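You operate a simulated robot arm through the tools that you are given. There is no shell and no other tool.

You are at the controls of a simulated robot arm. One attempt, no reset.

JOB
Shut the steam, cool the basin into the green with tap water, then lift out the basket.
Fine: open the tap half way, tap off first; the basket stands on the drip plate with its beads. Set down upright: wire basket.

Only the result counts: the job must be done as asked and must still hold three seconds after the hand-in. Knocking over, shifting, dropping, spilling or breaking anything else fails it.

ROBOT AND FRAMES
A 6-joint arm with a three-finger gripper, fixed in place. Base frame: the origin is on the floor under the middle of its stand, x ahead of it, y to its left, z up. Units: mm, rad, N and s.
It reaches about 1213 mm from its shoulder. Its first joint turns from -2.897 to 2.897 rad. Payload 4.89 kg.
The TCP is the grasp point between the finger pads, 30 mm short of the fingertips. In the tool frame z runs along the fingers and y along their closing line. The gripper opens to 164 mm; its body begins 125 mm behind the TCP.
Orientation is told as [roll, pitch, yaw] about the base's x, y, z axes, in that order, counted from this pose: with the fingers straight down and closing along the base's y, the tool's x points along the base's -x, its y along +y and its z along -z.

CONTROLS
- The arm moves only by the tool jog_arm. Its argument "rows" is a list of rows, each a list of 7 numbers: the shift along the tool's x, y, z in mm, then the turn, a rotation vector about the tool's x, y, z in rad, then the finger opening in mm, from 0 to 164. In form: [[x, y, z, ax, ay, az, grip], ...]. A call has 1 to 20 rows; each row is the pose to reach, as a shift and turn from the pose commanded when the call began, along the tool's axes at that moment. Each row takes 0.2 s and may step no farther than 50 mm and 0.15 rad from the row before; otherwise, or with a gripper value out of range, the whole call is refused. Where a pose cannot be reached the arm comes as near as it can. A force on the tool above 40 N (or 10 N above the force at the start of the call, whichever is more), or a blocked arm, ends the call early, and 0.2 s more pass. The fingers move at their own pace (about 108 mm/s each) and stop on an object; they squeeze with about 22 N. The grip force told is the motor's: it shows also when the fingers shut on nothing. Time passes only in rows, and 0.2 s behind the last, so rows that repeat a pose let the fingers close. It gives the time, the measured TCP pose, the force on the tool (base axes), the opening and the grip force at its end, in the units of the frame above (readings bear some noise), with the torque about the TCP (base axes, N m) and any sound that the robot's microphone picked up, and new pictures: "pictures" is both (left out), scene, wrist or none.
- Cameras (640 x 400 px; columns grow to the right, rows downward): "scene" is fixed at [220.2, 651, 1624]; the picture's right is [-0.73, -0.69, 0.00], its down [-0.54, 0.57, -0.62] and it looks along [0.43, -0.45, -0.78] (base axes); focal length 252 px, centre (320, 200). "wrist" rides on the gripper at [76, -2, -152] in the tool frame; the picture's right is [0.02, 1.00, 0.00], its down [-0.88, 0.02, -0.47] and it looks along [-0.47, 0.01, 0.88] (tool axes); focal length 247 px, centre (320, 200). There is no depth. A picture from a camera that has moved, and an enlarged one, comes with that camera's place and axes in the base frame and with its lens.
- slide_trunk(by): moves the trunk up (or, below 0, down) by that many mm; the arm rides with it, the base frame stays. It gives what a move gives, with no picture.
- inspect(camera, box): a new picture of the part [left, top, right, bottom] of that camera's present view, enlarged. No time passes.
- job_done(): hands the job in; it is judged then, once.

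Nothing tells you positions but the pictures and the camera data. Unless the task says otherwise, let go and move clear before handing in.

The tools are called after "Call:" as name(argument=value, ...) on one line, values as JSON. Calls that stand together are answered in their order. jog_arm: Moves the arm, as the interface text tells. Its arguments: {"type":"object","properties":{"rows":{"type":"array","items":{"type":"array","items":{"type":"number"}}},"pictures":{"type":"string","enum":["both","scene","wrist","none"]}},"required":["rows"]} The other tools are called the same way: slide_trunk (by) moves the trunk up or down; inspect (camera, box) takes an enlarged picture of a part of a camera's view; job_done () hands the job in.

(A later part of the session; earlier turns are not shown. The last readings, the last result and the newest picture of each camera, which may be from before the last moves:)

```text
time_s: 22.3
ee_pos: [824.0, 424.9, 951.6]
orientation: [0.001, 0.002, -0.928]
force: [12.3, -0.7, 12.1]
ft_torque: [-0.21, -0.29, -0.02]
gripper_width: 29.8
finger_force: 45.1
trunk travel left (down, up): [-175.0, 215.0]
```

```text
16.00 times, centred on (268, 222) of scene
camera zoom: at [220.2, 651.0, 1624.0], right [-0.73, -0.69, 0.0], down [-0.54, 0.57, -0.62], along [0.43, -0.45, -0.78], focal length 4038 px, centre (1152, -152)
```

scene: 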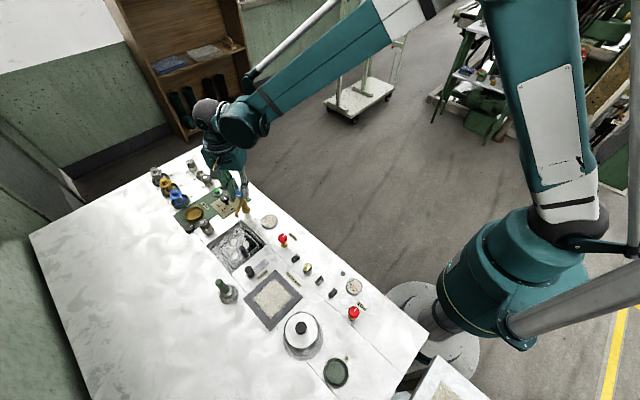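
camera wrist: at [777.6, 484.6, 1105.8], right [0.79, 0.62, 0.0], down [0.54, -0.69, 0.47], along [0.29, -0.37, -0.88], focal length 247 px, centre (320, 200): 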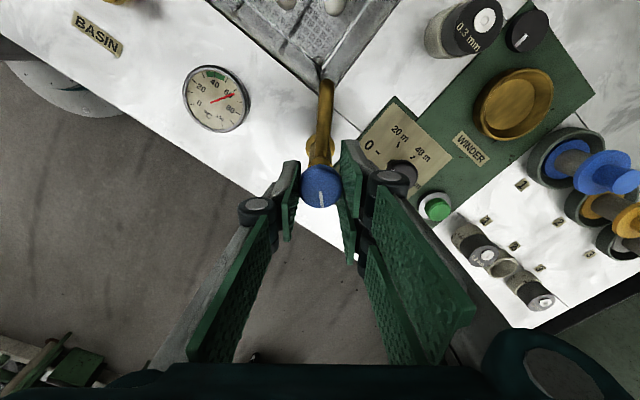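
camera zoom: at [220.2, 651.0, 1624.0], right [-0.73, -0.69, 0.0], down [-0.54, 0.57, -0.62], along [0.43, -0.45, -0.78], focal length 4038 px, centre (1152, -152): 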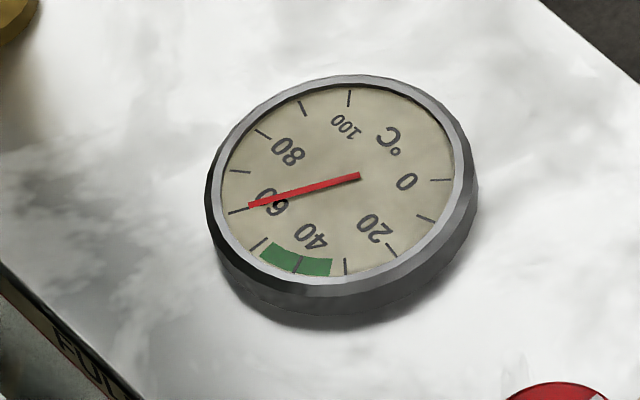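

Call:
jog_arm(rows=[[0, -0.5, 0, 0, 0, 0, 20], [0, -0.5, 0, 0, 0, 0, 20], [0, -0.5, 0, 0, 0, 0, 20], [0, -0.5, 0, 0, 0, 0, 20], [0, -0.5, 0, 0, 0, 0, 20], [0, -0.5, 0, 0, 0, 0, 20], [0, -0.5, 0, 0, 0, 0, 20], [0, -0.5, 0, 0, 0, 0, 20], [0, -0.5, 0, 0, 0, 0, 20], [0, -0.5, 0, 0, 0, 0, 20]], pictures="none")

Call:
inspect(camera="scene", box=[200, 200, 296, 260])

Call:
inspect(camera="scene", box=[256, 212, 280, 232])

Call:
inspect(camera="wrist", box=[240, 0, 400, 100])

```text
time_s: 24.5
ee_pos: [825.1, 425.3, 952.4]
orientation: [0.001, 0.001, -0.928]
force: [17.7, 2.9, 9.3]
ft_torque: [-0.01, -0.27, 0.02]
gripper_width: 29.8
finger_force: 44.6
trunk travel left (down, up): [-175.0, 215.0]
```

```text
6.67 times, centred on (248, 230) of scene
camera zoom: at [220.2, 651.0, 1624.0], right [-0.73, -0.69, 0.0], down [-0.54, 0.57, -0.62], along [0.43, -0.45, -0.78], focal length 1682 px, centre (800, 0)
```

zoom: 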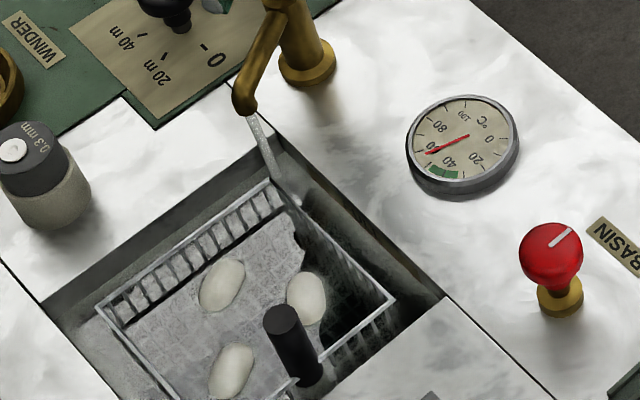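

```text
16.00 times, centred on (268, 222) of scene
camera zoom: at [220.2, 651.0, 1624.0], right [-0.73, -0.69, 0.0], down [-0.54, 0.57, -0.62], along [0.43, -0.45, -0.78], focal length 4038 px, centre (1152, -152)
```

zoom: 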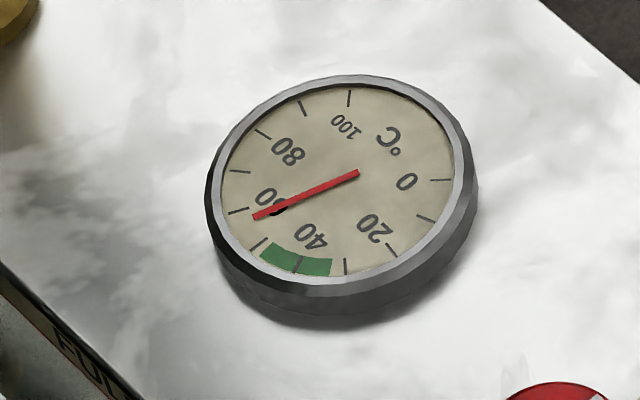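

```text
4.00 times, centred on (320, 50) of wrist
camera zoom: at [777.8, 484.6, 1105.7], right [0.79, 0.62, 0.0], down [0.54, -0.69, 0.47], along [0.29, -0.37, -0.88], focal length 988 px, centre (320, 800)
```

zoom: 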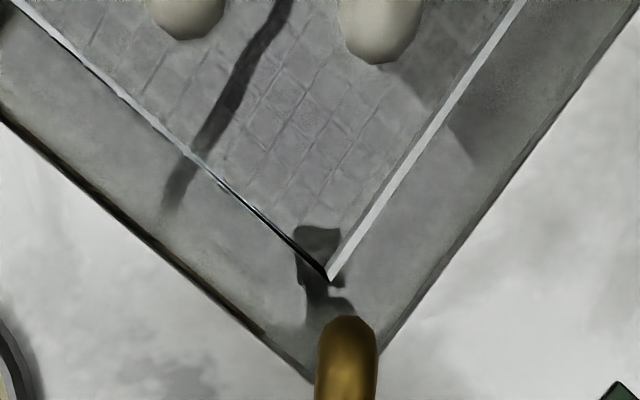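

The needle fell from about 61 to 57 in about 2 s, so the centre of the green is about 9 s away. I'll keep holding and check the level against the FULL mark.

Call:
jog_arm(rows=[[0, 0, 0, 0, 0, 0, 20], [0, 0, 0, 0, 0, 0, 20], [0, 0, 0, 0, 0, 0, 20], [0, 0, 0, 0, 0, 0, 20], [0, 0, 0, 0, 0, 0, 20], [0, 0, 0, 0, 0, 0, 20], [0, 0, 0, 0, 0, 0, 20], [0, 0, 0, 0, 0, 0, 20], [0, 0, 0, 0, 0, 0, 20], [0, 0, 0, 0, 0, 0, 20]], pictures="none")

Call:
inspect(camera="scene", box=[230, 210, 278, 250])

Call:
inspect(camera="scene", box=[256, 212, 280, 232])

```text
time_s: 26.7
ee_pos: [824.7, 425.2, 951.8]
orientation: [0.001, 0.0, -0.928]
force: [17.2, 1.7, 8.6]
ft_torque: [0.05, -0.25, -0.01]
gripper_width: 30.0
finger_force: 45.2
trunk travel left (down, up): [-175.0, 215.0]
```

```text
10.00 times, centred on (254, 230) of scene
camera zoom: at [220.2, 651.0, 1624.0], right [-0.73, -0.69, 0.0], down [-0.54, 0.57, -0.62], along [0.43, -0.45, -0.78], focal length 2524 px, centre (980, -100)
```

zoom: 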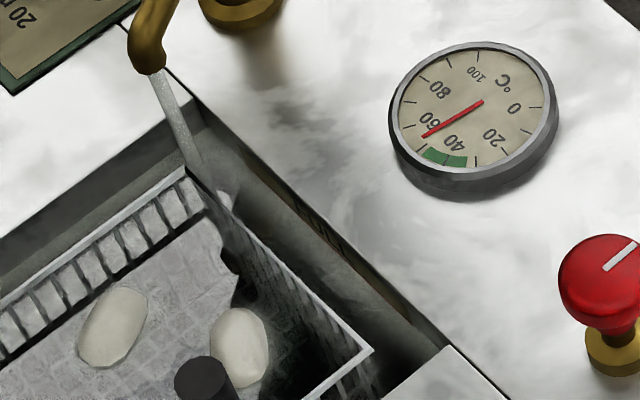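

```text
16.00 times, centred on (268, 222) of scene
camera zoom: at [220.2, 651.0, 1624.0], right [-0.73, -0.69, 0.0], down [-0.54, 0.57, -0.62], along [0.43, -0.45, -0.78], focal length 4038 px, centre (1152, -152)
```

zoom: 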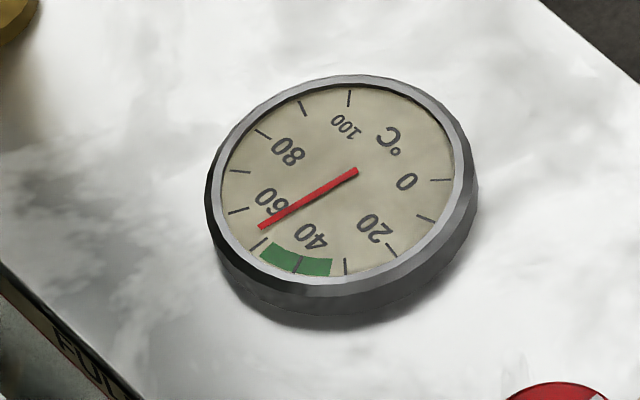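

Call:
jog_arm(rows=[[0, -0.5, 0, 0, 0, 0, 20], [0, -0.5, 0, 0, 0, 0, 20], [0, -0.5, 0, 0, 0, 0, 20], [0, -0.5, 0, 0, 0, 0, 20], [0, -0.5, 0, 0, 0, 0, 20], [0, -0.5, 0, 0, 0, 0, 20], [0, -0.5, 0, 0, 0, 0, 20], [0, -0.5, 0, 0, 0, 0, 20], [0, -0.5, 0, 0, 0, 0, 20], [0, -0.5, 0, 0, 0, 0, 20], [0, -0.5, 0, 0, 0, 0, 20], [0, -0.5, 0, 0, 0, 0, 20]], pictures="wrist")

Call:
inspect(camera="scene", box=[208, 210, 272, 270])

Call:
inspect(camera="scene", box=[256, 212, 280, 232])

```text
time_s: 29.3
ee_pos: [824.8, 424.2, 951.4]
orientation: [0.0, 0.003, -0.928]
force: [33.9, 12.6, 16.8]
ft_torque: [0.2, -0.45, 0.02]
gripper_width: 29.9
finger_force: 45.2
trunk travel left (down, up): [-175.0, 215.0]
camera wrist: at [777.8, 484.6, 1105.5], right [0.79, 0.62, 0.0], down [0.54, -0.69, 0.47], along [0.29, -0.37, -0.88], focal length 247 px, centre (320, 200)
```

wrist: 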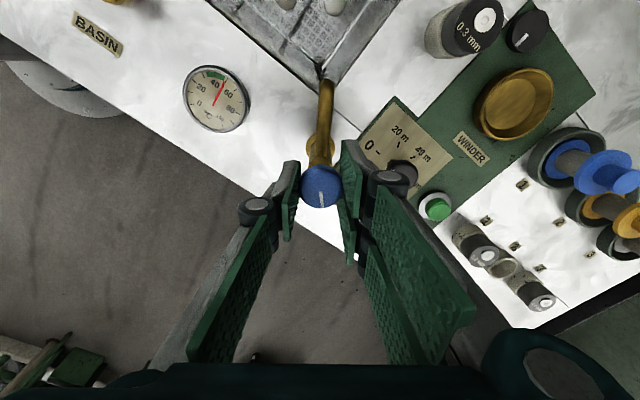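

```text
6.67 times, centred on (240, 240) of scene
camera zoom: at [220.2, 651.0, 1624.0], right [-0.73, -0.69, 0.0], down [-0.54, 0.57, -0.62], along [0.43, -0.45, -0.78], focal length 1682 px, centre (853, -67)
```

zoom: 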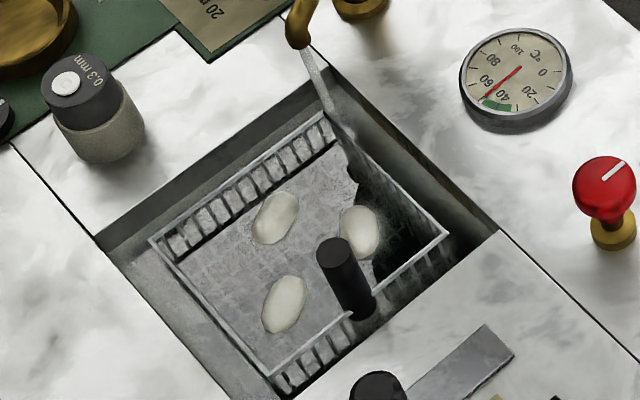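

```text
16.00 times, centred on (268, 222) of scene
camera zoom: at [220.2, 651.0, 1624.0], right [-0.73, -0.69, 0.0], down [-0.54, 0.57, -0.62], along [0.43, -0.45, -0.78], focal length 4038 px, centre (1152, -152)
```

zoom: 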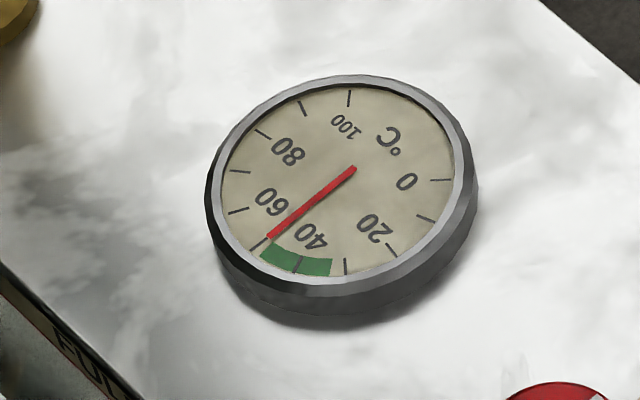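

The needle is at about 50. I'll relieve the side force, hold about 4 s more, then close.

Call:
jog_arm(rows=[[0, 1, 0, 0, 0, 0, 20], [0, 1, 0, 0, 0, 0, 20], [0, 1, 0, 0, 0, 0, 20], [0, 1, 0, 0, 0, 0, 20], [0, 1, 0, 0, 0, 0, 20], [0, 1, 0, 0, 0, 0, 20], [0, 1, 0, 0, 0, 0, 20], [0, 1, 0, 0, 0, 0, 20], [0, 1, 0, 0, 0, 0, 20], [0, 1, 0, 0, 0, 0, 20], [0, 1, 0, 0, 0, 0, 20], [0, 1, 0, 0, 0, 0, 20], [0, 1, 0, 0, 0, 0, 20], [0, 1, 0, 0, 0, 0, 20], [0, 1, 0, 0, 0, 0, 20], [0, 1, 0, 0, 0, 0, 20]], pictures="none")

Call:
inspect(camera="scene", box=[208, 210, 272, 270])

Call:
inspect(camera="scene", box=[256, 212, 280, 232])

```text
time_s: 32.7
ee_pos: [824.7, 423.7, 952.4]
orientation: [-0.003, 0.002, -0.928]
force: [-1.7, -6.4, -5.5]
ft_torque: [-0.09, 0.02, -0.02]
gripper_width: 29.9
finger_force: 45.1
trunk travel left (down, up): [-175.0, 215.0]
```

```text
6.67 times, centred on (240, 240) of scene
camera zoom: at [220.2, 651.0, 1624.0], right [-0.73, -0.69, 0.0], down [-0.54, 0.57, -0.62], along [0.43, -0.45, -0.78], focal length 1682 px, centre (853, -67)
```

zoom: 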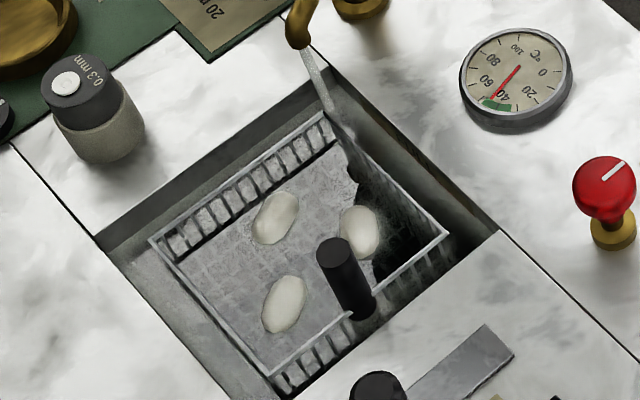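

```text
16.00 times, centred on (268, 222) of scene
camera zoom: at [220.2, 651.0, 1624.0], right [-0.73, -0.69, 0.0], down [-0.54, 0.57, -0.62], along [0.43, -0.45, -0.78], focal length 4038 px, centre (1152, -152)
```

zoom: 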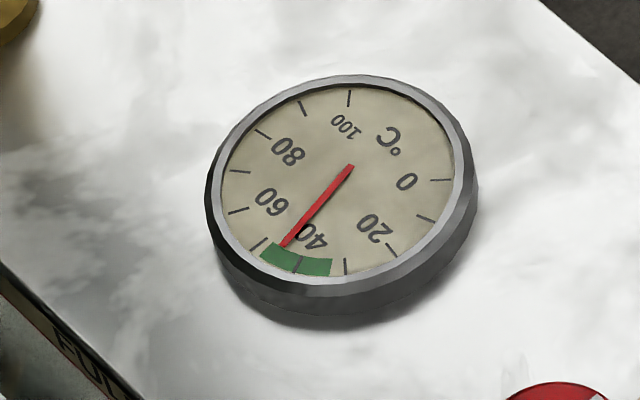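

The needle is at about 45, inside the green. I'll close the tap now, turning clockwise.

Call:
jog_arm(rows=[[0, -0.4, 0, 0, 0, 0.08, 20], [0, -0.4, 0, 0, 0, 0.16, 20], [0, -0.4, 0, 0, 0, 0.24, 20], [0, -0.4, 0, 0, 0, 0.32, 20]], pictures="none")

```text
time_s: 33.7
ee_pos: [824.1, 425.1, 952.1]
orientation: [-0.002, 0.002, -1.25]
force: [4.5, -0.7, -12.5]
ft_torque: [0.15, -0.12, 0.0]
gripper_width: 30.0
finger_force: 44.9
trunk travel left (down, up): [-175.0, 215.0]
```

Call:
jog_arm(rows=[[0, 0, 0, 0, 0, 0.08, 20], [0, 0, 0, 0, 0, 0.16, 20], [0, 0, 0, 0, 0, 0.24, 20], [0, 0, 0, 0, 0, 0.32, 20]], pictures="none")

Call:
inspect(camera="scene", box=[256, 212, 280, 232])

```text
time_s: 34.7
ee_pos: [825.6, 425.5, 951.9]
orientation: [-0.002, 0.0, -1.567]
force: [17.7, 2.3, -1.2]
ft_torque: [-0.18, -0.25, 0.01]
gripper_width: 29.9
finger_force: 45.3
trunk travel left (down, up): [-175.0, 215.0]
```

```text
16.00 times, centred on (268, 222) of scene
camera zoom: at [220.2, 651.0, 1624.0], right [-0.73, -0.69, 0.0], down [-0.54, 0.57, -0.62], along [0.43, -0.45, -0.78], focal length 4038 px, centre (1152, -152)
```

zoom: 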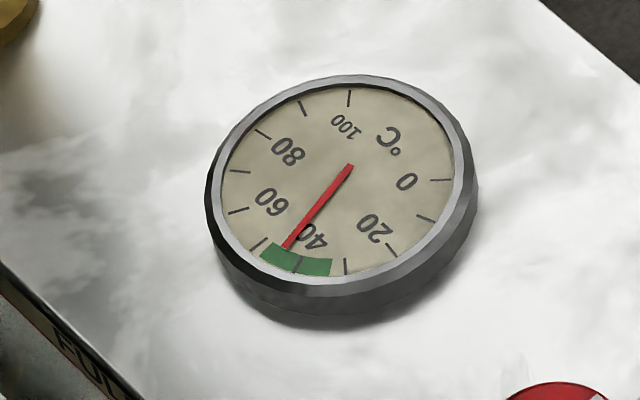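

The gauge reads about 44 and the green spans about 33 to 48. I'll finish closing the tap to its stop.

Call:
jog_arm(rows=[[0, 0.7, 0, 0, 0, 0.07, 20], [0, 0.7, 0, 0, 0, 0.14, 20], [0, 0.7, 0, 0, 0, 0.21, 20], [0, 0.7, 0, 0, 0, 0.28, 20]], pictures="wrist")

Call:
inspect(camera="scene", box=[208, 210, 272, 270])

Call:
inspect(camera="wrist", box=[240, 130, 400, 230])

```text
time_s: 35.7
ee_pos: [826.4, 425.1, 952.8]
orientation: [-0.002, -0.001, -1.848]
force: [3.7, 4.1, -4.4]
ft_torque: [0.04, -0.1, 0.71]
gripper_width: 29.8
finger_force: 45.6
trunk travel left (down, up): [-175.0, 215.0]
camera wrist: at [844.8, 498.7, 1105.5], right [0.97, -0.25, 0.0], down [-0.22, -0.85, 0.47], along [-0.12, -0.46, -0.88], focal length 247 px, centre (320, 200)
```

wrist: 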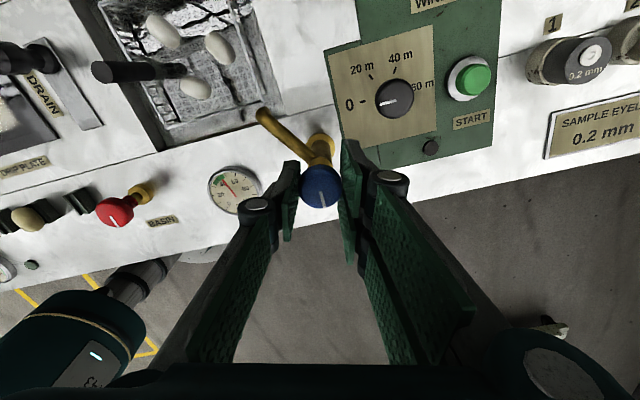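

```text
6.67 times, centred on (240, 240) of scene
camera zoom: at [220.2, 651.0, 1624.0], right [-0.73, -0.69, 0.0], down [-0.54, 0.57, -0.62], along [0.43, -0.45, -0.78], focal length 1682 px, centre (853, -67)
```

zoom: 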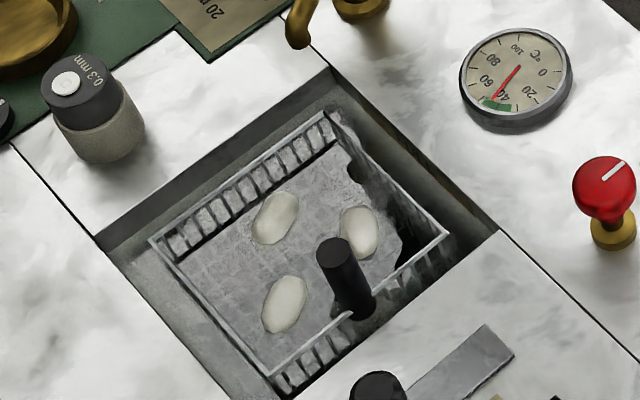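

```text
4.00 times, centred on (320, 180) of wrist
camera zoom: at [844.8, 498.7, 1105.5], right [0.97, -0.25, 0.0], down [-0.22, -0.85, 0.47], along [-0.12, -0.46, -0.88], focal length 988 px, centre (320, 280)
```

zoom: 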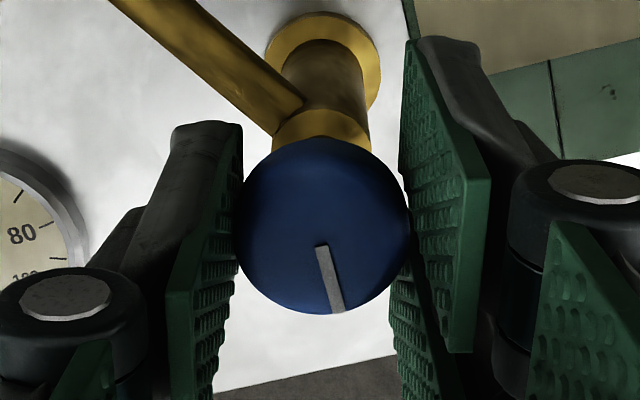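

The stream has stopped and the torque rose to 0.71 N·m, so the tap is shut at its stop. I'll release, lift clear and look over the basket.

Call:
jog_arm(rows=[[0, 0, 0, 0, 0, 0, 64], [0, 0, 0, 0, 0, 0, 64], [0, 0, -20, 0, 0, 0, 64], [0, 0, -60, 0, 0, 0, 64], [0, 0, -100, 0, 0, 0, 64], [0, 0, -130, 0, 0, 0, 64]])

Call:
inspect(camera="scene", box=[256, 212, 280, 232])

Call:
inspect(camera="wrist", box=[100, 0, 340, 150])

```text
time_s: 37.1
ee_pos: [825.0, 424.3, 1080.2]
orientation: [-0.001, 0.0, -1.849]
force: [-0.2, 0.8, 0.0]
ft_torque: [-0.03, 0.05, 0.0]
gripper_width: 64.0
finger_force: 0.1
trunk travel left (down, up): [-175.0, 215.0]
camera wrist: at [844.6, 498.1, 1234.0], right [0.97, -0.25, 0.0], down [-0.22, -0.85, 0.47], along [-0.12, -0.46, -0.88], focal length 247 px, centre (320, 200)
```

scene: 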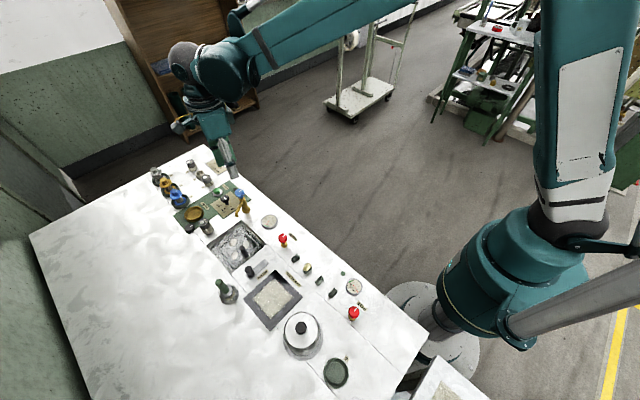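
wrist: 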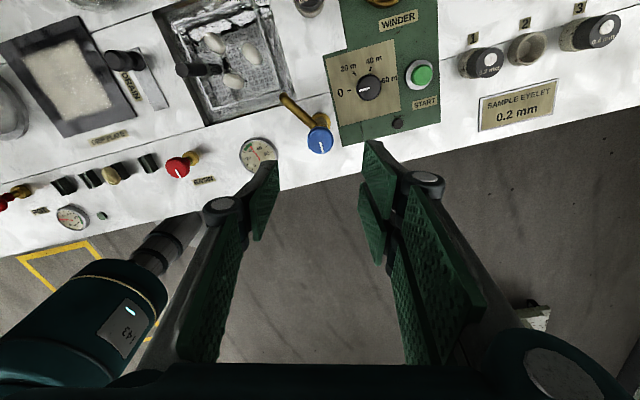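

```text
16.00 times, centred on (268, 222) of scene
camera zoom: at [220.2, 651.0, 1624.0], right [-0.73, -0.69, 0.0], down [-0.54, 0.57, -0.62], along [0.43, -0.45, -0.78], focal length 4038 px, centre (1152, -152)
```

zoom: 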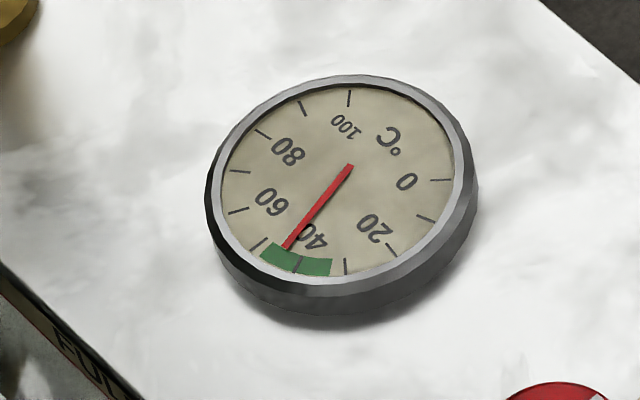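

```text
2.67 times, centred on (220, 75) of wrist
camera zoom: at [844.6, 498.1, 1234.0], right [0.97, -0.25, 0.0], down [-0.22, -0.85, 0.47], along [-0.12, -0.46, -0.88], focal length 659 px, centre (587, 533)
```

zoom: 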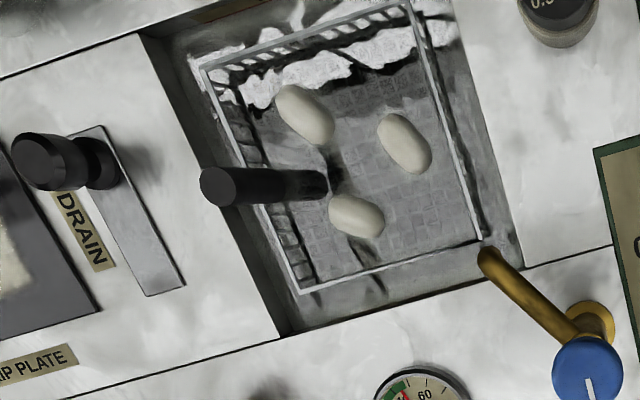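

The gauge holds at about 44. The basket spans x 669–780, y 484–591, and its black handle post stands at about (674, 538) with its top near z≈884. I'll move above the handle with the fingers closing along x, so the basket's off-centre weight bears on the pads.

Call:
jog_arm(rows=[[14, -35, 5, 0, 0, -0.06, 64], [28, -70, 15, 0, 0, -0.12, 64], [41, -106, 30, 0, 0, -0.18, 64], [55, -141, 45, 0, 0, -0.24, 64], [68, -176, 60, 0, 0, -0.278, 64], [68, -176, 60, 0, 0, -0.278, 64]])

Call:
inspect(camera="wrist", box=[220, 60, 420, 185])

```text
time_s: 38.5
ee_pos: [673.0, 540.3, 1022.4]
orientation: [-0.003, 0.002, -1.567]
force: [1.0, 0.6, 0.1]
ft_torque: [0.0, -0.03, 0.02]
gripper_width: 64.1
finger_force: 0.1
trunk travel left (down, up): [-175.0, 215.0]
camera wrist: at [671.2, 615.6, 1176.3], right [1.0, 0.02, 0.0], down [0.02, -0.88, 0.47], along [0.01, -0.47, -0.88], focal length 247 px, centre (320, 200)
```

scene: 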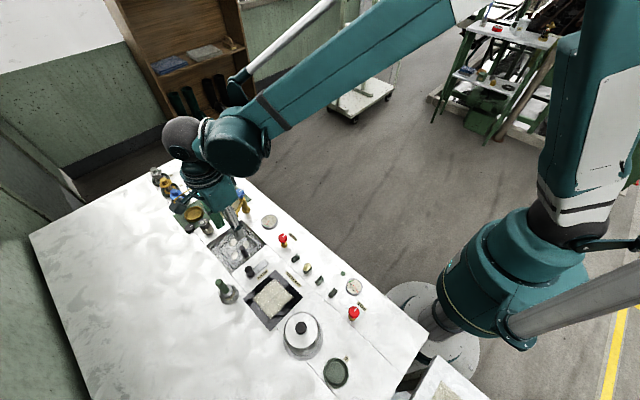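
wrist: 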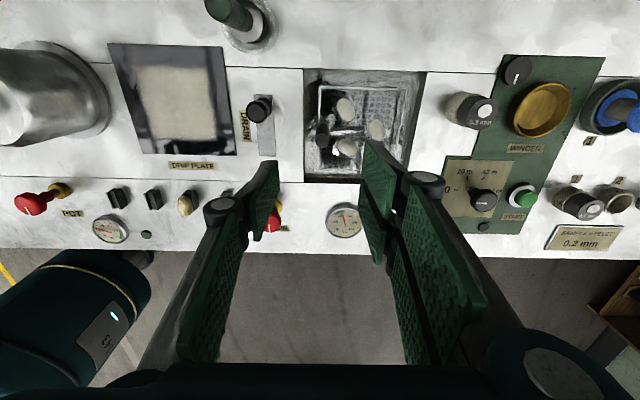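

```text
3.20 times, centred on (320, 122) of wrist
camera zoom: at [671.2, 615.6, 1176.3], right [1.0, 0.02, 0.0], down [0.02, -0.88, 0.47], along [0.01, -0.47, -0.88], focal length 790 px, centre (320, 448)
```

zoom: 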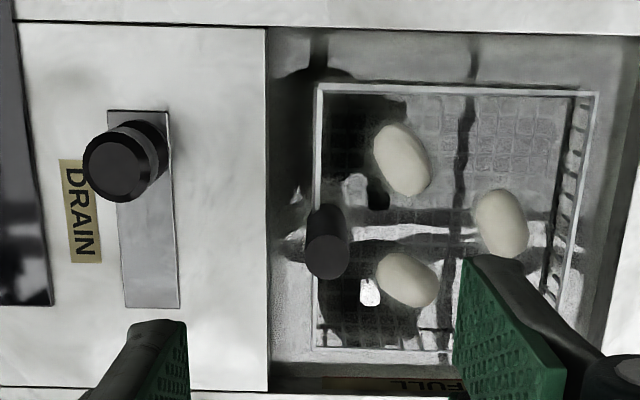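

The handle is within 1 mm of the TCP axis. I'll narrow the fingers and descend until the tips are just above the bench.

Call:
jog_arm(rows=[[0, 0.6, 20, 0, 0, 0, 46], [0, 0.6, 50, 0, 0, 0, 46], [0, 0.6, 85, 0, 0, 0, 46], [0, 0.6, 110, 0, 0, 0, 46], [0, 0.6, 110, 0, 0, 0, 46]])

Call:
inspect(camera="wrist", box=[240, 100, 400, 200])

```text
time_s: 39.7
ee_pos: [673.9, 538.6, 912.4]
orientation: [-0.002, 0.002, -1.569]
force: [0.5, -0.5, -1.1]
ft_torque: [0.0, 0.07, -0.03]
gripper_width: 45.7
finger_force: 0.0
trunk travel left (down, up): [-175.0, 215.0]
camera wrist: at [673.2, 614.7, 1065.8], right [1.0, 0.02, 0.0], down [0.02, -0.88, 0.47], along [0.01, -0.47, -0.88], focal length 247 px, centre (320, 200)
```

scene: 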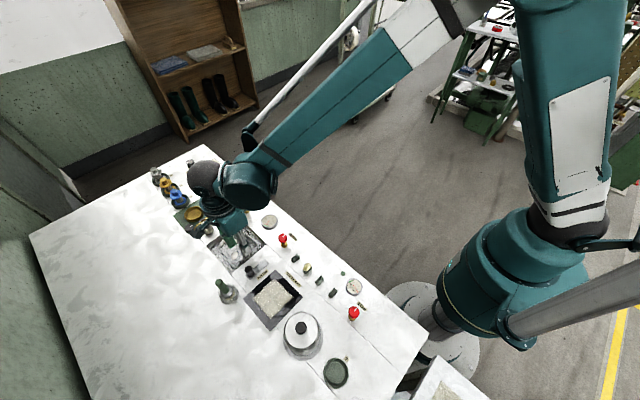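
wrist: 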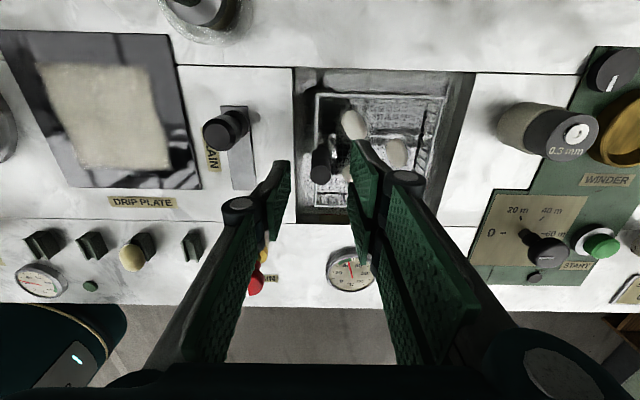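

```text
4.00 times, centred on (320, 150) of wrist
camera zoom: at [673.2, 614.7, 1065.8], right [1.0, 0.02, 0.0], down [0.02, -0.88, 0.47], along [0.01, -0.47, -0.88], focal length 988 px, centre (320, 400)
```

zoom: 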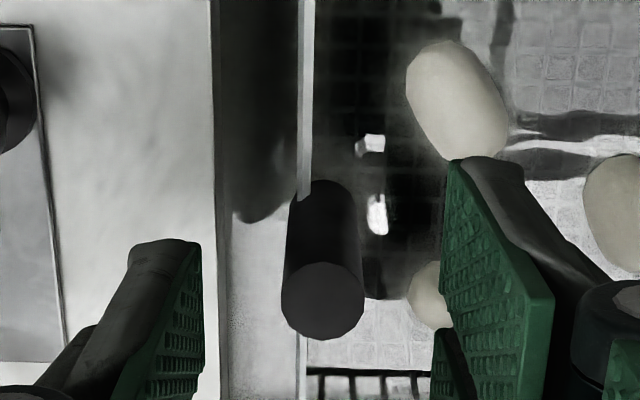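

The handle sits on the basket's rim wire and is centred between the fingers. I'll come down the last 30 mm and close.

Call:
jog_arm(rows=[[1, -0.8, 15, 0, 0, 0, 46], [1, -0.8, 30, 0, 0, 0, 46], [1, -0.8, 30, 0, 0, 0, 46], [1, -0.8, 30, 0, 0, 0, 46]], pictures="wrist")

Call:
inspect(camera="wrist", box=[240, 120, 400, 220])

Call:
inspect(camera="scene", box=[190, 210, 286, 280])

```text
time_s: 40.7
ee_pos: [674.3, 539.7, 881.5]
orientation: [-0.001, 0.002, -1.57]
force: [-0.5, 0.8, -0.6]
ft_torque: [0.01, -0.01, 0.0]
gripper_width: 45.9
finger_force: 0.1
trunk travel left (down, up): [-175.0, 215.0]
camera wrist: at [672.5, 615.3, 1035.8], right [1.0, 0.02, 0.0], down [0.02, -0.88, 0.47], along [0.01, -0.47, -0.88], focal length 247 px, centre (320, 200)
```

wrist: 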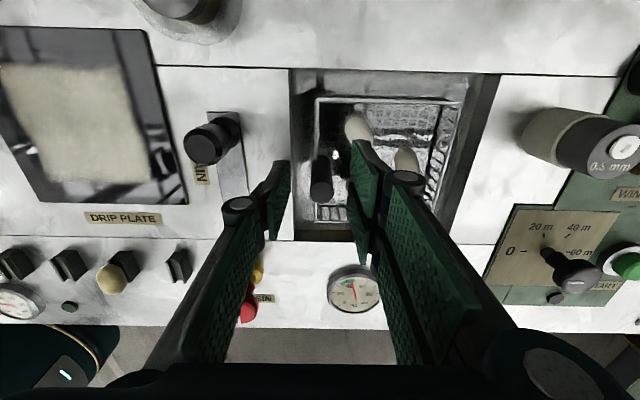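

```text
4.00 times, centred on (320, 170) of wrist
camera zoom: at [672.5, 615.3, 1035.8], right [1.0, 0.02, 0.0], down [0.02, -0.88, 0.47], along [0.01, -0.47, -0.88], focal length 988 px, centre (320, 320)
```

zoom: 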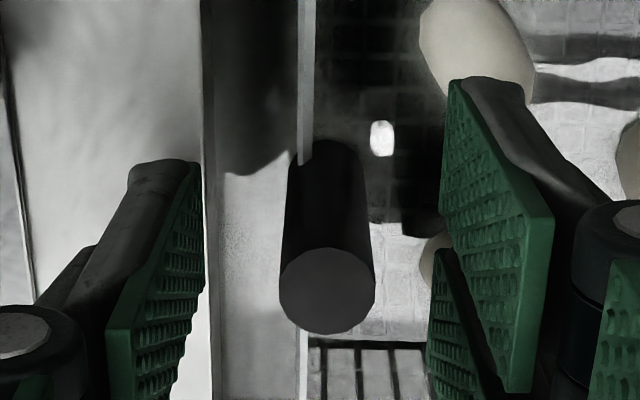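

```text
5.71 times, centred on (238, 245) of scene
camera zoom: at [220.2, 651.0, 1624.0], right [-0.73, -0.69, 0.0], down [-0.54, 0.57, -0.62], along [0.43, -0.45, -0.78], focal length 1442 px, centre (789, -57)
```

zoom: 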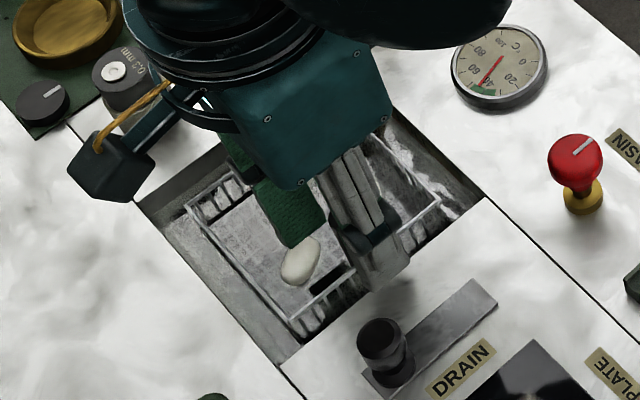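

The fingers straddle the 16 mm handle and are well centred. I'll close on it.

Call:
jog_arm(rows=[[0, -0.8, 0, 0, 0, 0, 6], [0, -0.8, 0, 0, 0, 0, 6], [0, -0.8, 0, 0, 0, 0, 6], [0, -0.8, 0, 0, 0, 0, 6], [0, -0.8, 0, 0, 0, 0, 6]], pictures="wrist")

Call:
inspect(camera="wrist", box=[240, 120, 400, 220])

```text
time_s: 41.9
ee_pos: [675.0, 539.3, 883.6]
orientation: [-0.001, 0.003, -1.569]
force: [-0.6, 0.5, 0.7]
ft_torque: [-0.04, 0.09, 0.01]
gripper_width: 15.5
finger_force: 22.2
trunk travel left (down, up): [-175.0, 215.0]
camera wrist: at [672.1, 615.2, 1036.2], right [1.0, 0.02, 0.0], down [0.02, -0.88, 0.47], along [0.01, -0.47, -0.88], focal length 247 px, centre (320, 200)
```

wrist: 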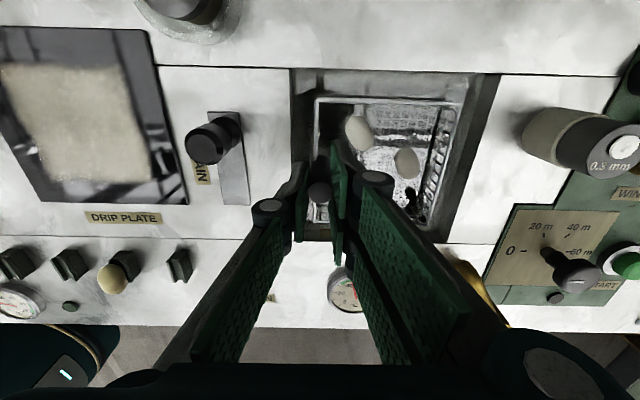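

```text
4.00 times, centred on (320, 170) of wrist
camera zoom: at [672.1, 615.2, 1036.2], right [1.0, 0.02, 0.0], down [0.02, -0.88, 0.47], along [0.01, -0.47, -0.88], focal length 988 px, centre (320, 320)
```

zoom: 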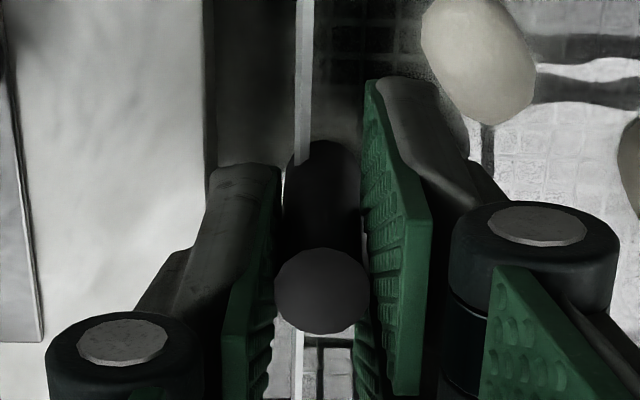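

Gripped at 15.5 mm. I'll lift slowly by 25 mm first, to check the weight and that the basket hangs level.

Call:
jog_arm(rows=[[0, 0, -3, 0, 0, 0, 4], [0, 0, -8, 0, 0, 0, 4], [0, 0, -14, 0, 0, 0, 4], [0, 0, -20, 0, 0, 0, 4], [0, 0, -25, 0, 0, 0, 4], [0, 0, -25, 0, 0, 0, 4]], pictures="wrist")

Call:
inspect(camera="wrist", box=[220, 60, 480, 260])

Call:
inspect(camera="scene", box=[190, 210, 286, 280])

```text
time_s: 43.3
ee_pos: [673.3, 539.2, 908.7]
orientation: [0.0, 0.003, -1.569]
force: [0.8, -0.2, -0.5]
ft_torque: [0.01, 0.05, 0.0]
gripper_width: 15.4
finger_force: 21.7
trunk travel left (down, up): [-175.0, 215.0]
camera wrist: at [672.3, 615.6, 1061.2], right [1.0, 0.02, 0.0], down [0.02, -0.88, 0.47], along [0.01, -0.47, -0.88], focal length 247 px, centre (320, 200)
```

wrist: 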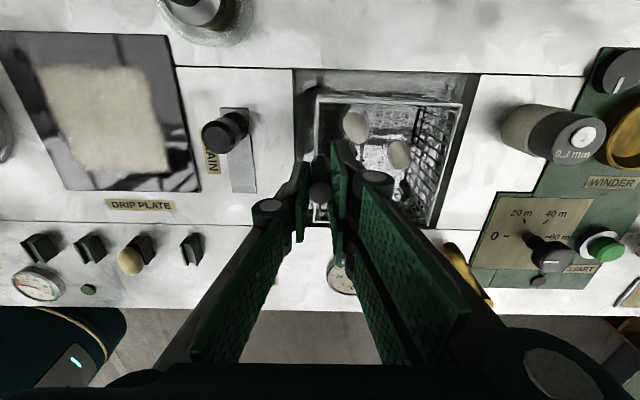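

```text
2.00 times, centred on (350, 160) of wrist
camera zoom: at [672.3, 615.6, 1061.2], right [1.0, 0.02, 0.0], down [0.02, -0.88, 0.47], along [0.01, -0.47, -0.88], focal length 494 px, centre (260, 280)
```

zoom: 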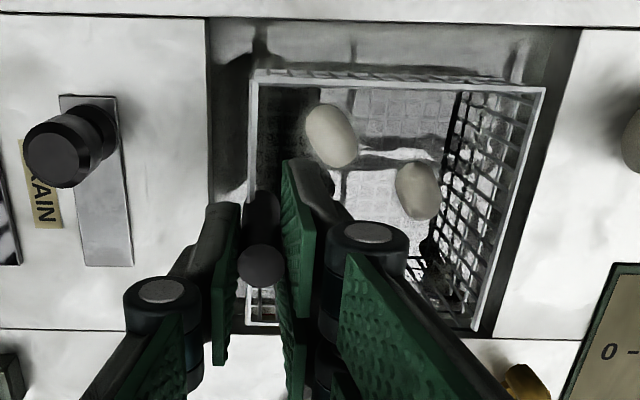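

```text
5.71 times, centred on (238, 245) of scene
camera zoom: at [220.2, 651.0, 1624.0], right [-0.73, -0.69, 0.0], down [-0.54, 0.57, -0.62], along [0.43, -0.45, -0.78], focal length 1442 px, centre (789, -57)
```

zoom: 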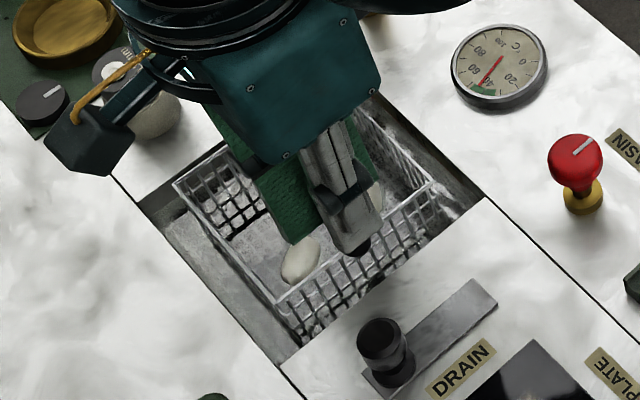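

The basket is rising level with its beads. I'll keep lifting slowly.

Call:
jog_arm(rows=[[0, 0, -6, 0, 0, 0, 4], [0, 0, -14, 0, 0, 0, 4], [0, 0, -22, 0, 0, 0, 4], [0, 0, -30, 0, 0, 0, 4], [0, 0, -38, 0, 0, 0, 4], [0, 0, -46, 0, 0, 0, 4], [0, 0, -54, 0, 0, 0, 4], [0, 0, -60, 0, 0, 0, 4], [0, 0, -60, 0, 0, 0, 4]], pictures="wrist")

Call:
inspect(camera="wrist", box=[220, 60, 480, 260])

Call:
inspect(camera="scene", box=[190, 210, 286, 280])

```text
time_s: 45.3
ee_pos: [674.0, 540.3, 968.1]
orientation: [-0.001, 0.001, -1.568]
force: [-0.6, 0.0, -1.3]
ft_torque: [0.03, 0.06, -0.03]
gripper_width: 15.2
finger_force: 21.9
trunk travel left (down, up): [-175.0, 215.0]
camera wrist: at [671.9, 615.7, 1120.8], right [1.0, 0.02, 0.0], down [0.02, -0.88, 0.47], along [0.01, -0.47, -0.88], focal length 247 px, centre (320, 200)
```

wrist: 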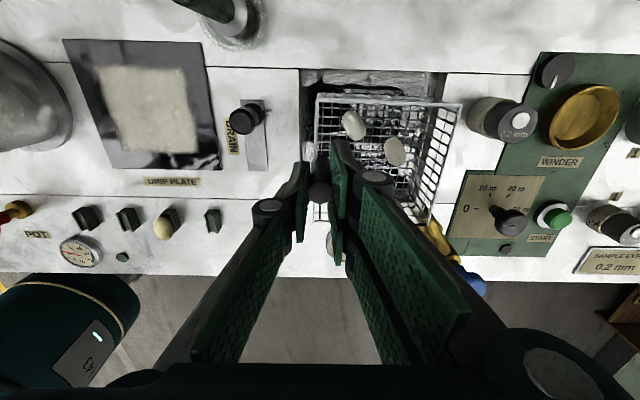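

```text
2.00 times, centred on (350, 160) of wrist
camera zoom: at [671.9, 615.7, 1120.8], right [1.0, 0.02, 0.0], down [0.02, -0.88, 0.47], along [0.01, -0.47, -0.88], focal length 494 px, centre (260, 280)
```

zoom: 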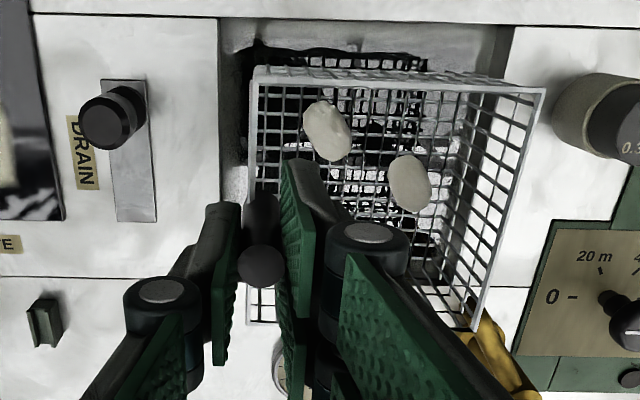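

```text
5.71 times, centred on (238, 245) of scene
camera zoom: at [220.2, 651.0, 1624.0], right [-0.73, -0.69, 0.0], down [-0.54, 0.57, -0.62], along [0.43, -0.45, -0.78], focal length 1442 px, centre (789, -57)
```

zoom: 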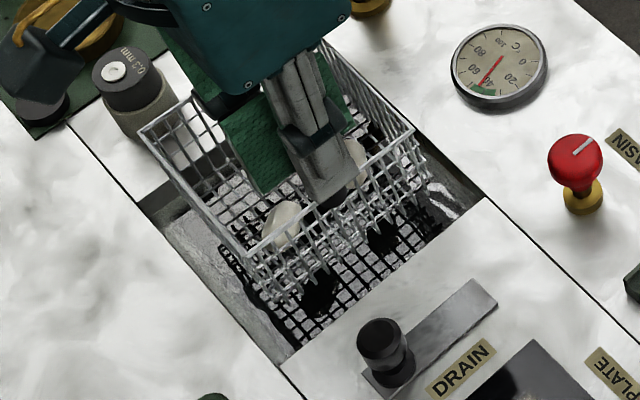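

The basket is hanging level with the beads inside, and it is light (about 1 N). I'll lift it well clear of the drain knob and the brush cup before moving sideways.

Call:
jog_arm(rows=[[0, 0, -5, 0, 0, 0, 4], [0, 0, -14, 0, 0, 0, 4], [0, 0, -24, 0, 0, 0, 4], [0, 0, -34, 0, 0, 0, 4], [0, 0, -44, 0, 0, 0, 4], [0, 0, -54, 0, 0, 0, 4], [0, 0, -64, 0, 0, 0, 4], [0, 0, -74, 0, 0, 0, 4], [0, 0, -82, 0, 0, 0, 4], [0, 0, -88, 0, 0, 0, 4], [0, 0, -90, 0, 0, 0, 4], [0, 0, -90, 0, 0, 0, 4]])

Call:
inspect(camera="scene", box=[170, 190, 290, 280])

Call:
inspect(camera="wrist", box=[220, 60, 480, 260])

```text
time_s: 47.9
ee_pos: [673.3, 542.3, 1058.2]
orientation: [-0.002, 0.003, -1.569]
force: [-0.6, 0.5, -0.8]
ft_torque: [0.03, 0.09, -0.02]
gripper_width: 15.3
finger_force: 22.2
trunk travel left (down, up): [-175.0, 215.0]
camera wrist: at [672.4, 616.2, 1211.7], right [1.0, 0.02, 0.0], down [0.02, -0.88, 0.47], along [0.01, -0.47, -0.88], focal length 247 px, centre (320, 200)
```

scene: 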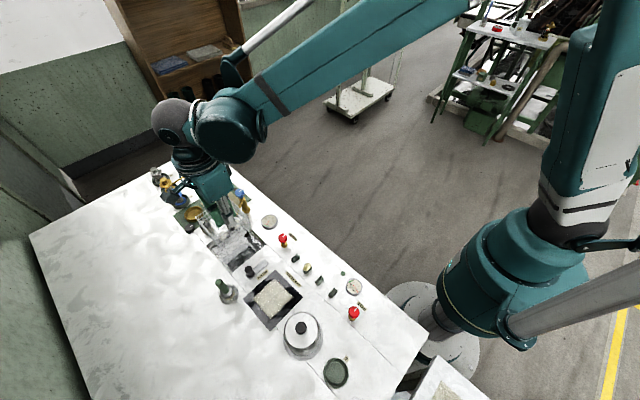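
wrist: 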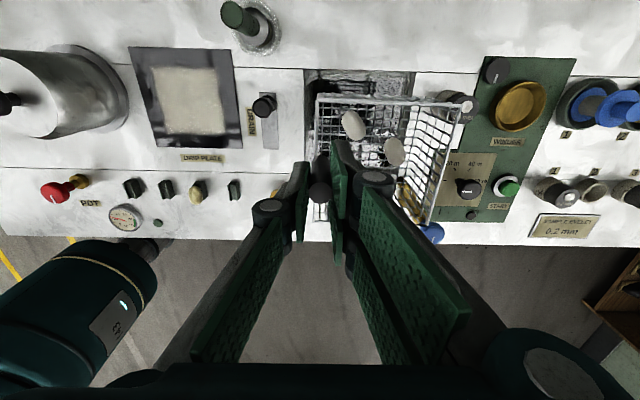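

```text
4.44 times, centred on (230, 235) of scene
camera zoom: at [220.2, 651.0, 1624.0], right [-0.73, -0.69, 0.0], down [-0.54, 0.57, -0.62], along [0.43, -0.45, -0.78], focal length 1122 px, centre (720, 44)
```

zoom: 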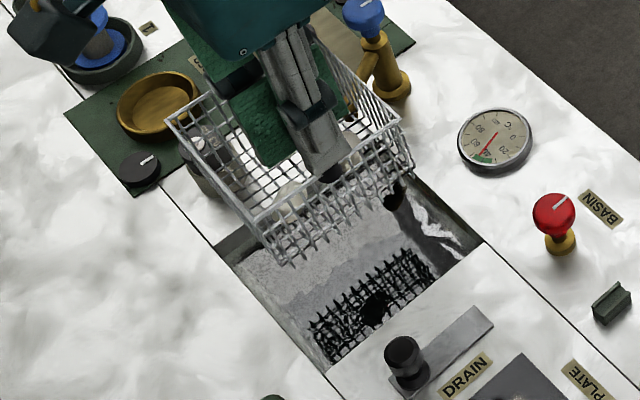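

```text
2.00 times, centred on (350, 160) of wrist
camera zoom: at [672.4, 616.2, 1211.7], right [1.0, 0.02, 0.0], down [0.02, -0.88, 0.47], along [0.01, -0.47, -0.88], focal length 494 px, centre (260, 280)
```

zoom: 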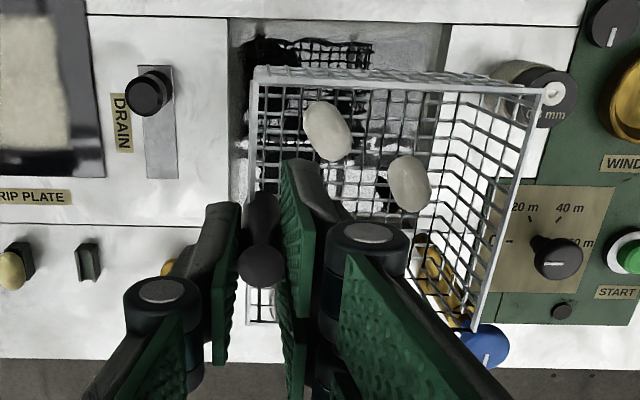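

The basket is level, with its rim about 1014 high and about 50 mm deep. I'll carry it smoothly toward the drip plate, swinging on the robot side of the plate, away from the brush cup and the pot.

Call:
jog_arm(rows=[[-2.8, -5.6, 0, 0, 0, 0, 4], [-7.4, -14.9, 0, 0, 0, 0, 4], [-13.8, -27.9, 0, 0, 0, 0, 4], [-21.2, -42.8, 0, 0, 0, 0, 4], [-28.5, -57.7, 0, 0, 0, 0, 4], [-35.9, -72.5, 0, 0, 0, 0, 4], [-43.2, -87.4, 0, 0, 0, 0, 4], [-50.6, -102.3, 0, 0, 0, 0, 4], [-58, -117.2, 0, 0, 0, 0, 4], [-65.3, -132, 0, 0, 0, 0, 4], [-72.7, -147, 0, 0, 0, 0, 4], [-80, -161.8, 0, 0, 0, 0, 4], [-85.6, -173, 0, 0, 0, 0, 4], [-89.2, -180.4, 0, 0, 0, 0, 4], [-92, -186, 0, 0, 0, 0, 4], [-92, -186, 0, 0, 0, 0, 4]])

Call:
inspect(camera="scene", box=[200, 200, 340, 300])

```text
time_s: 51.3
ee_pos: [487.4, 448.6, 1057.4]
orientation: [-0.002, 0.002, -1.569]
force: [-0.3, 0.1, -1.2]
ft_torque: [0.05, 0.06, 0.02]
gripper_width: 14.9
finger_force: 21.9
trunk travel left (down, up): [-175.0, 215.0]
camera wrist: at [485.1, 523.6, 1211.1], right [1.0, 0.02, 0.0], down [0.02, -0.88, 0.47], along [0.01, -0.47, -0.88], focal length 247 px, centre (320, 200)
```

scene: 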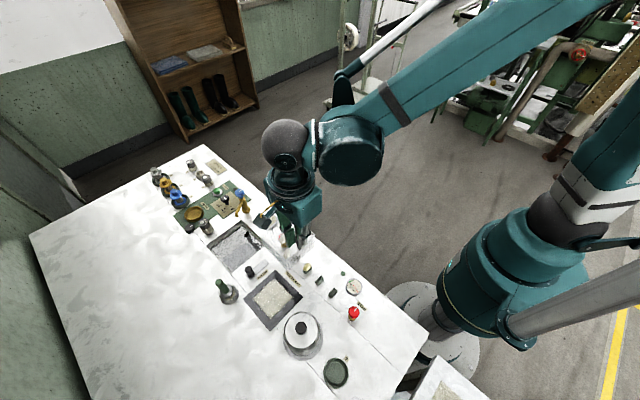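
wrist: 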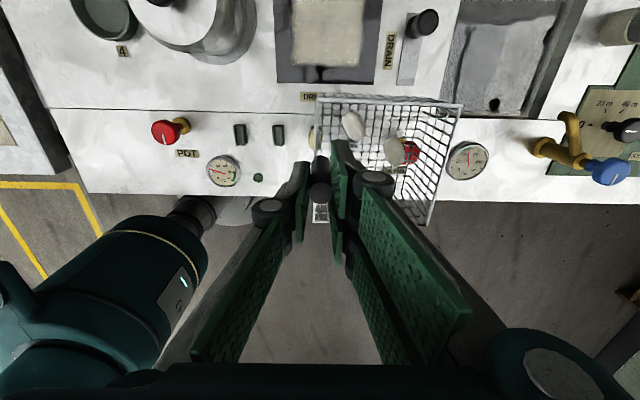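

```text
4.00 times, centred on (270, 250) of scene
camera zoom: at [220.2, 651.0, 1624.0], right [-0.73, -0.69, 0.0], down [-0.54, 0.57, -0.62], along [0.43, -0.45, -0.78], focal length 1009 px, centre (520, 0)
```

zoom: 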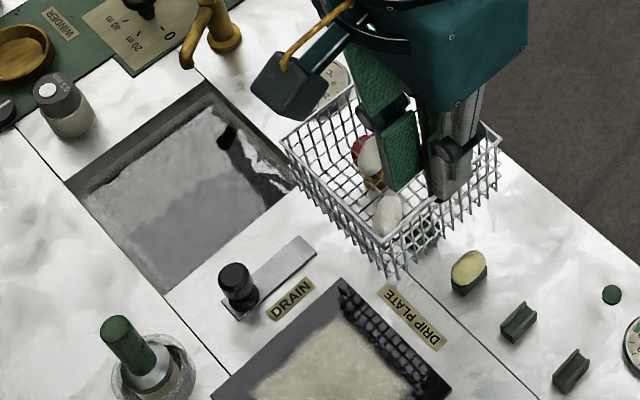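

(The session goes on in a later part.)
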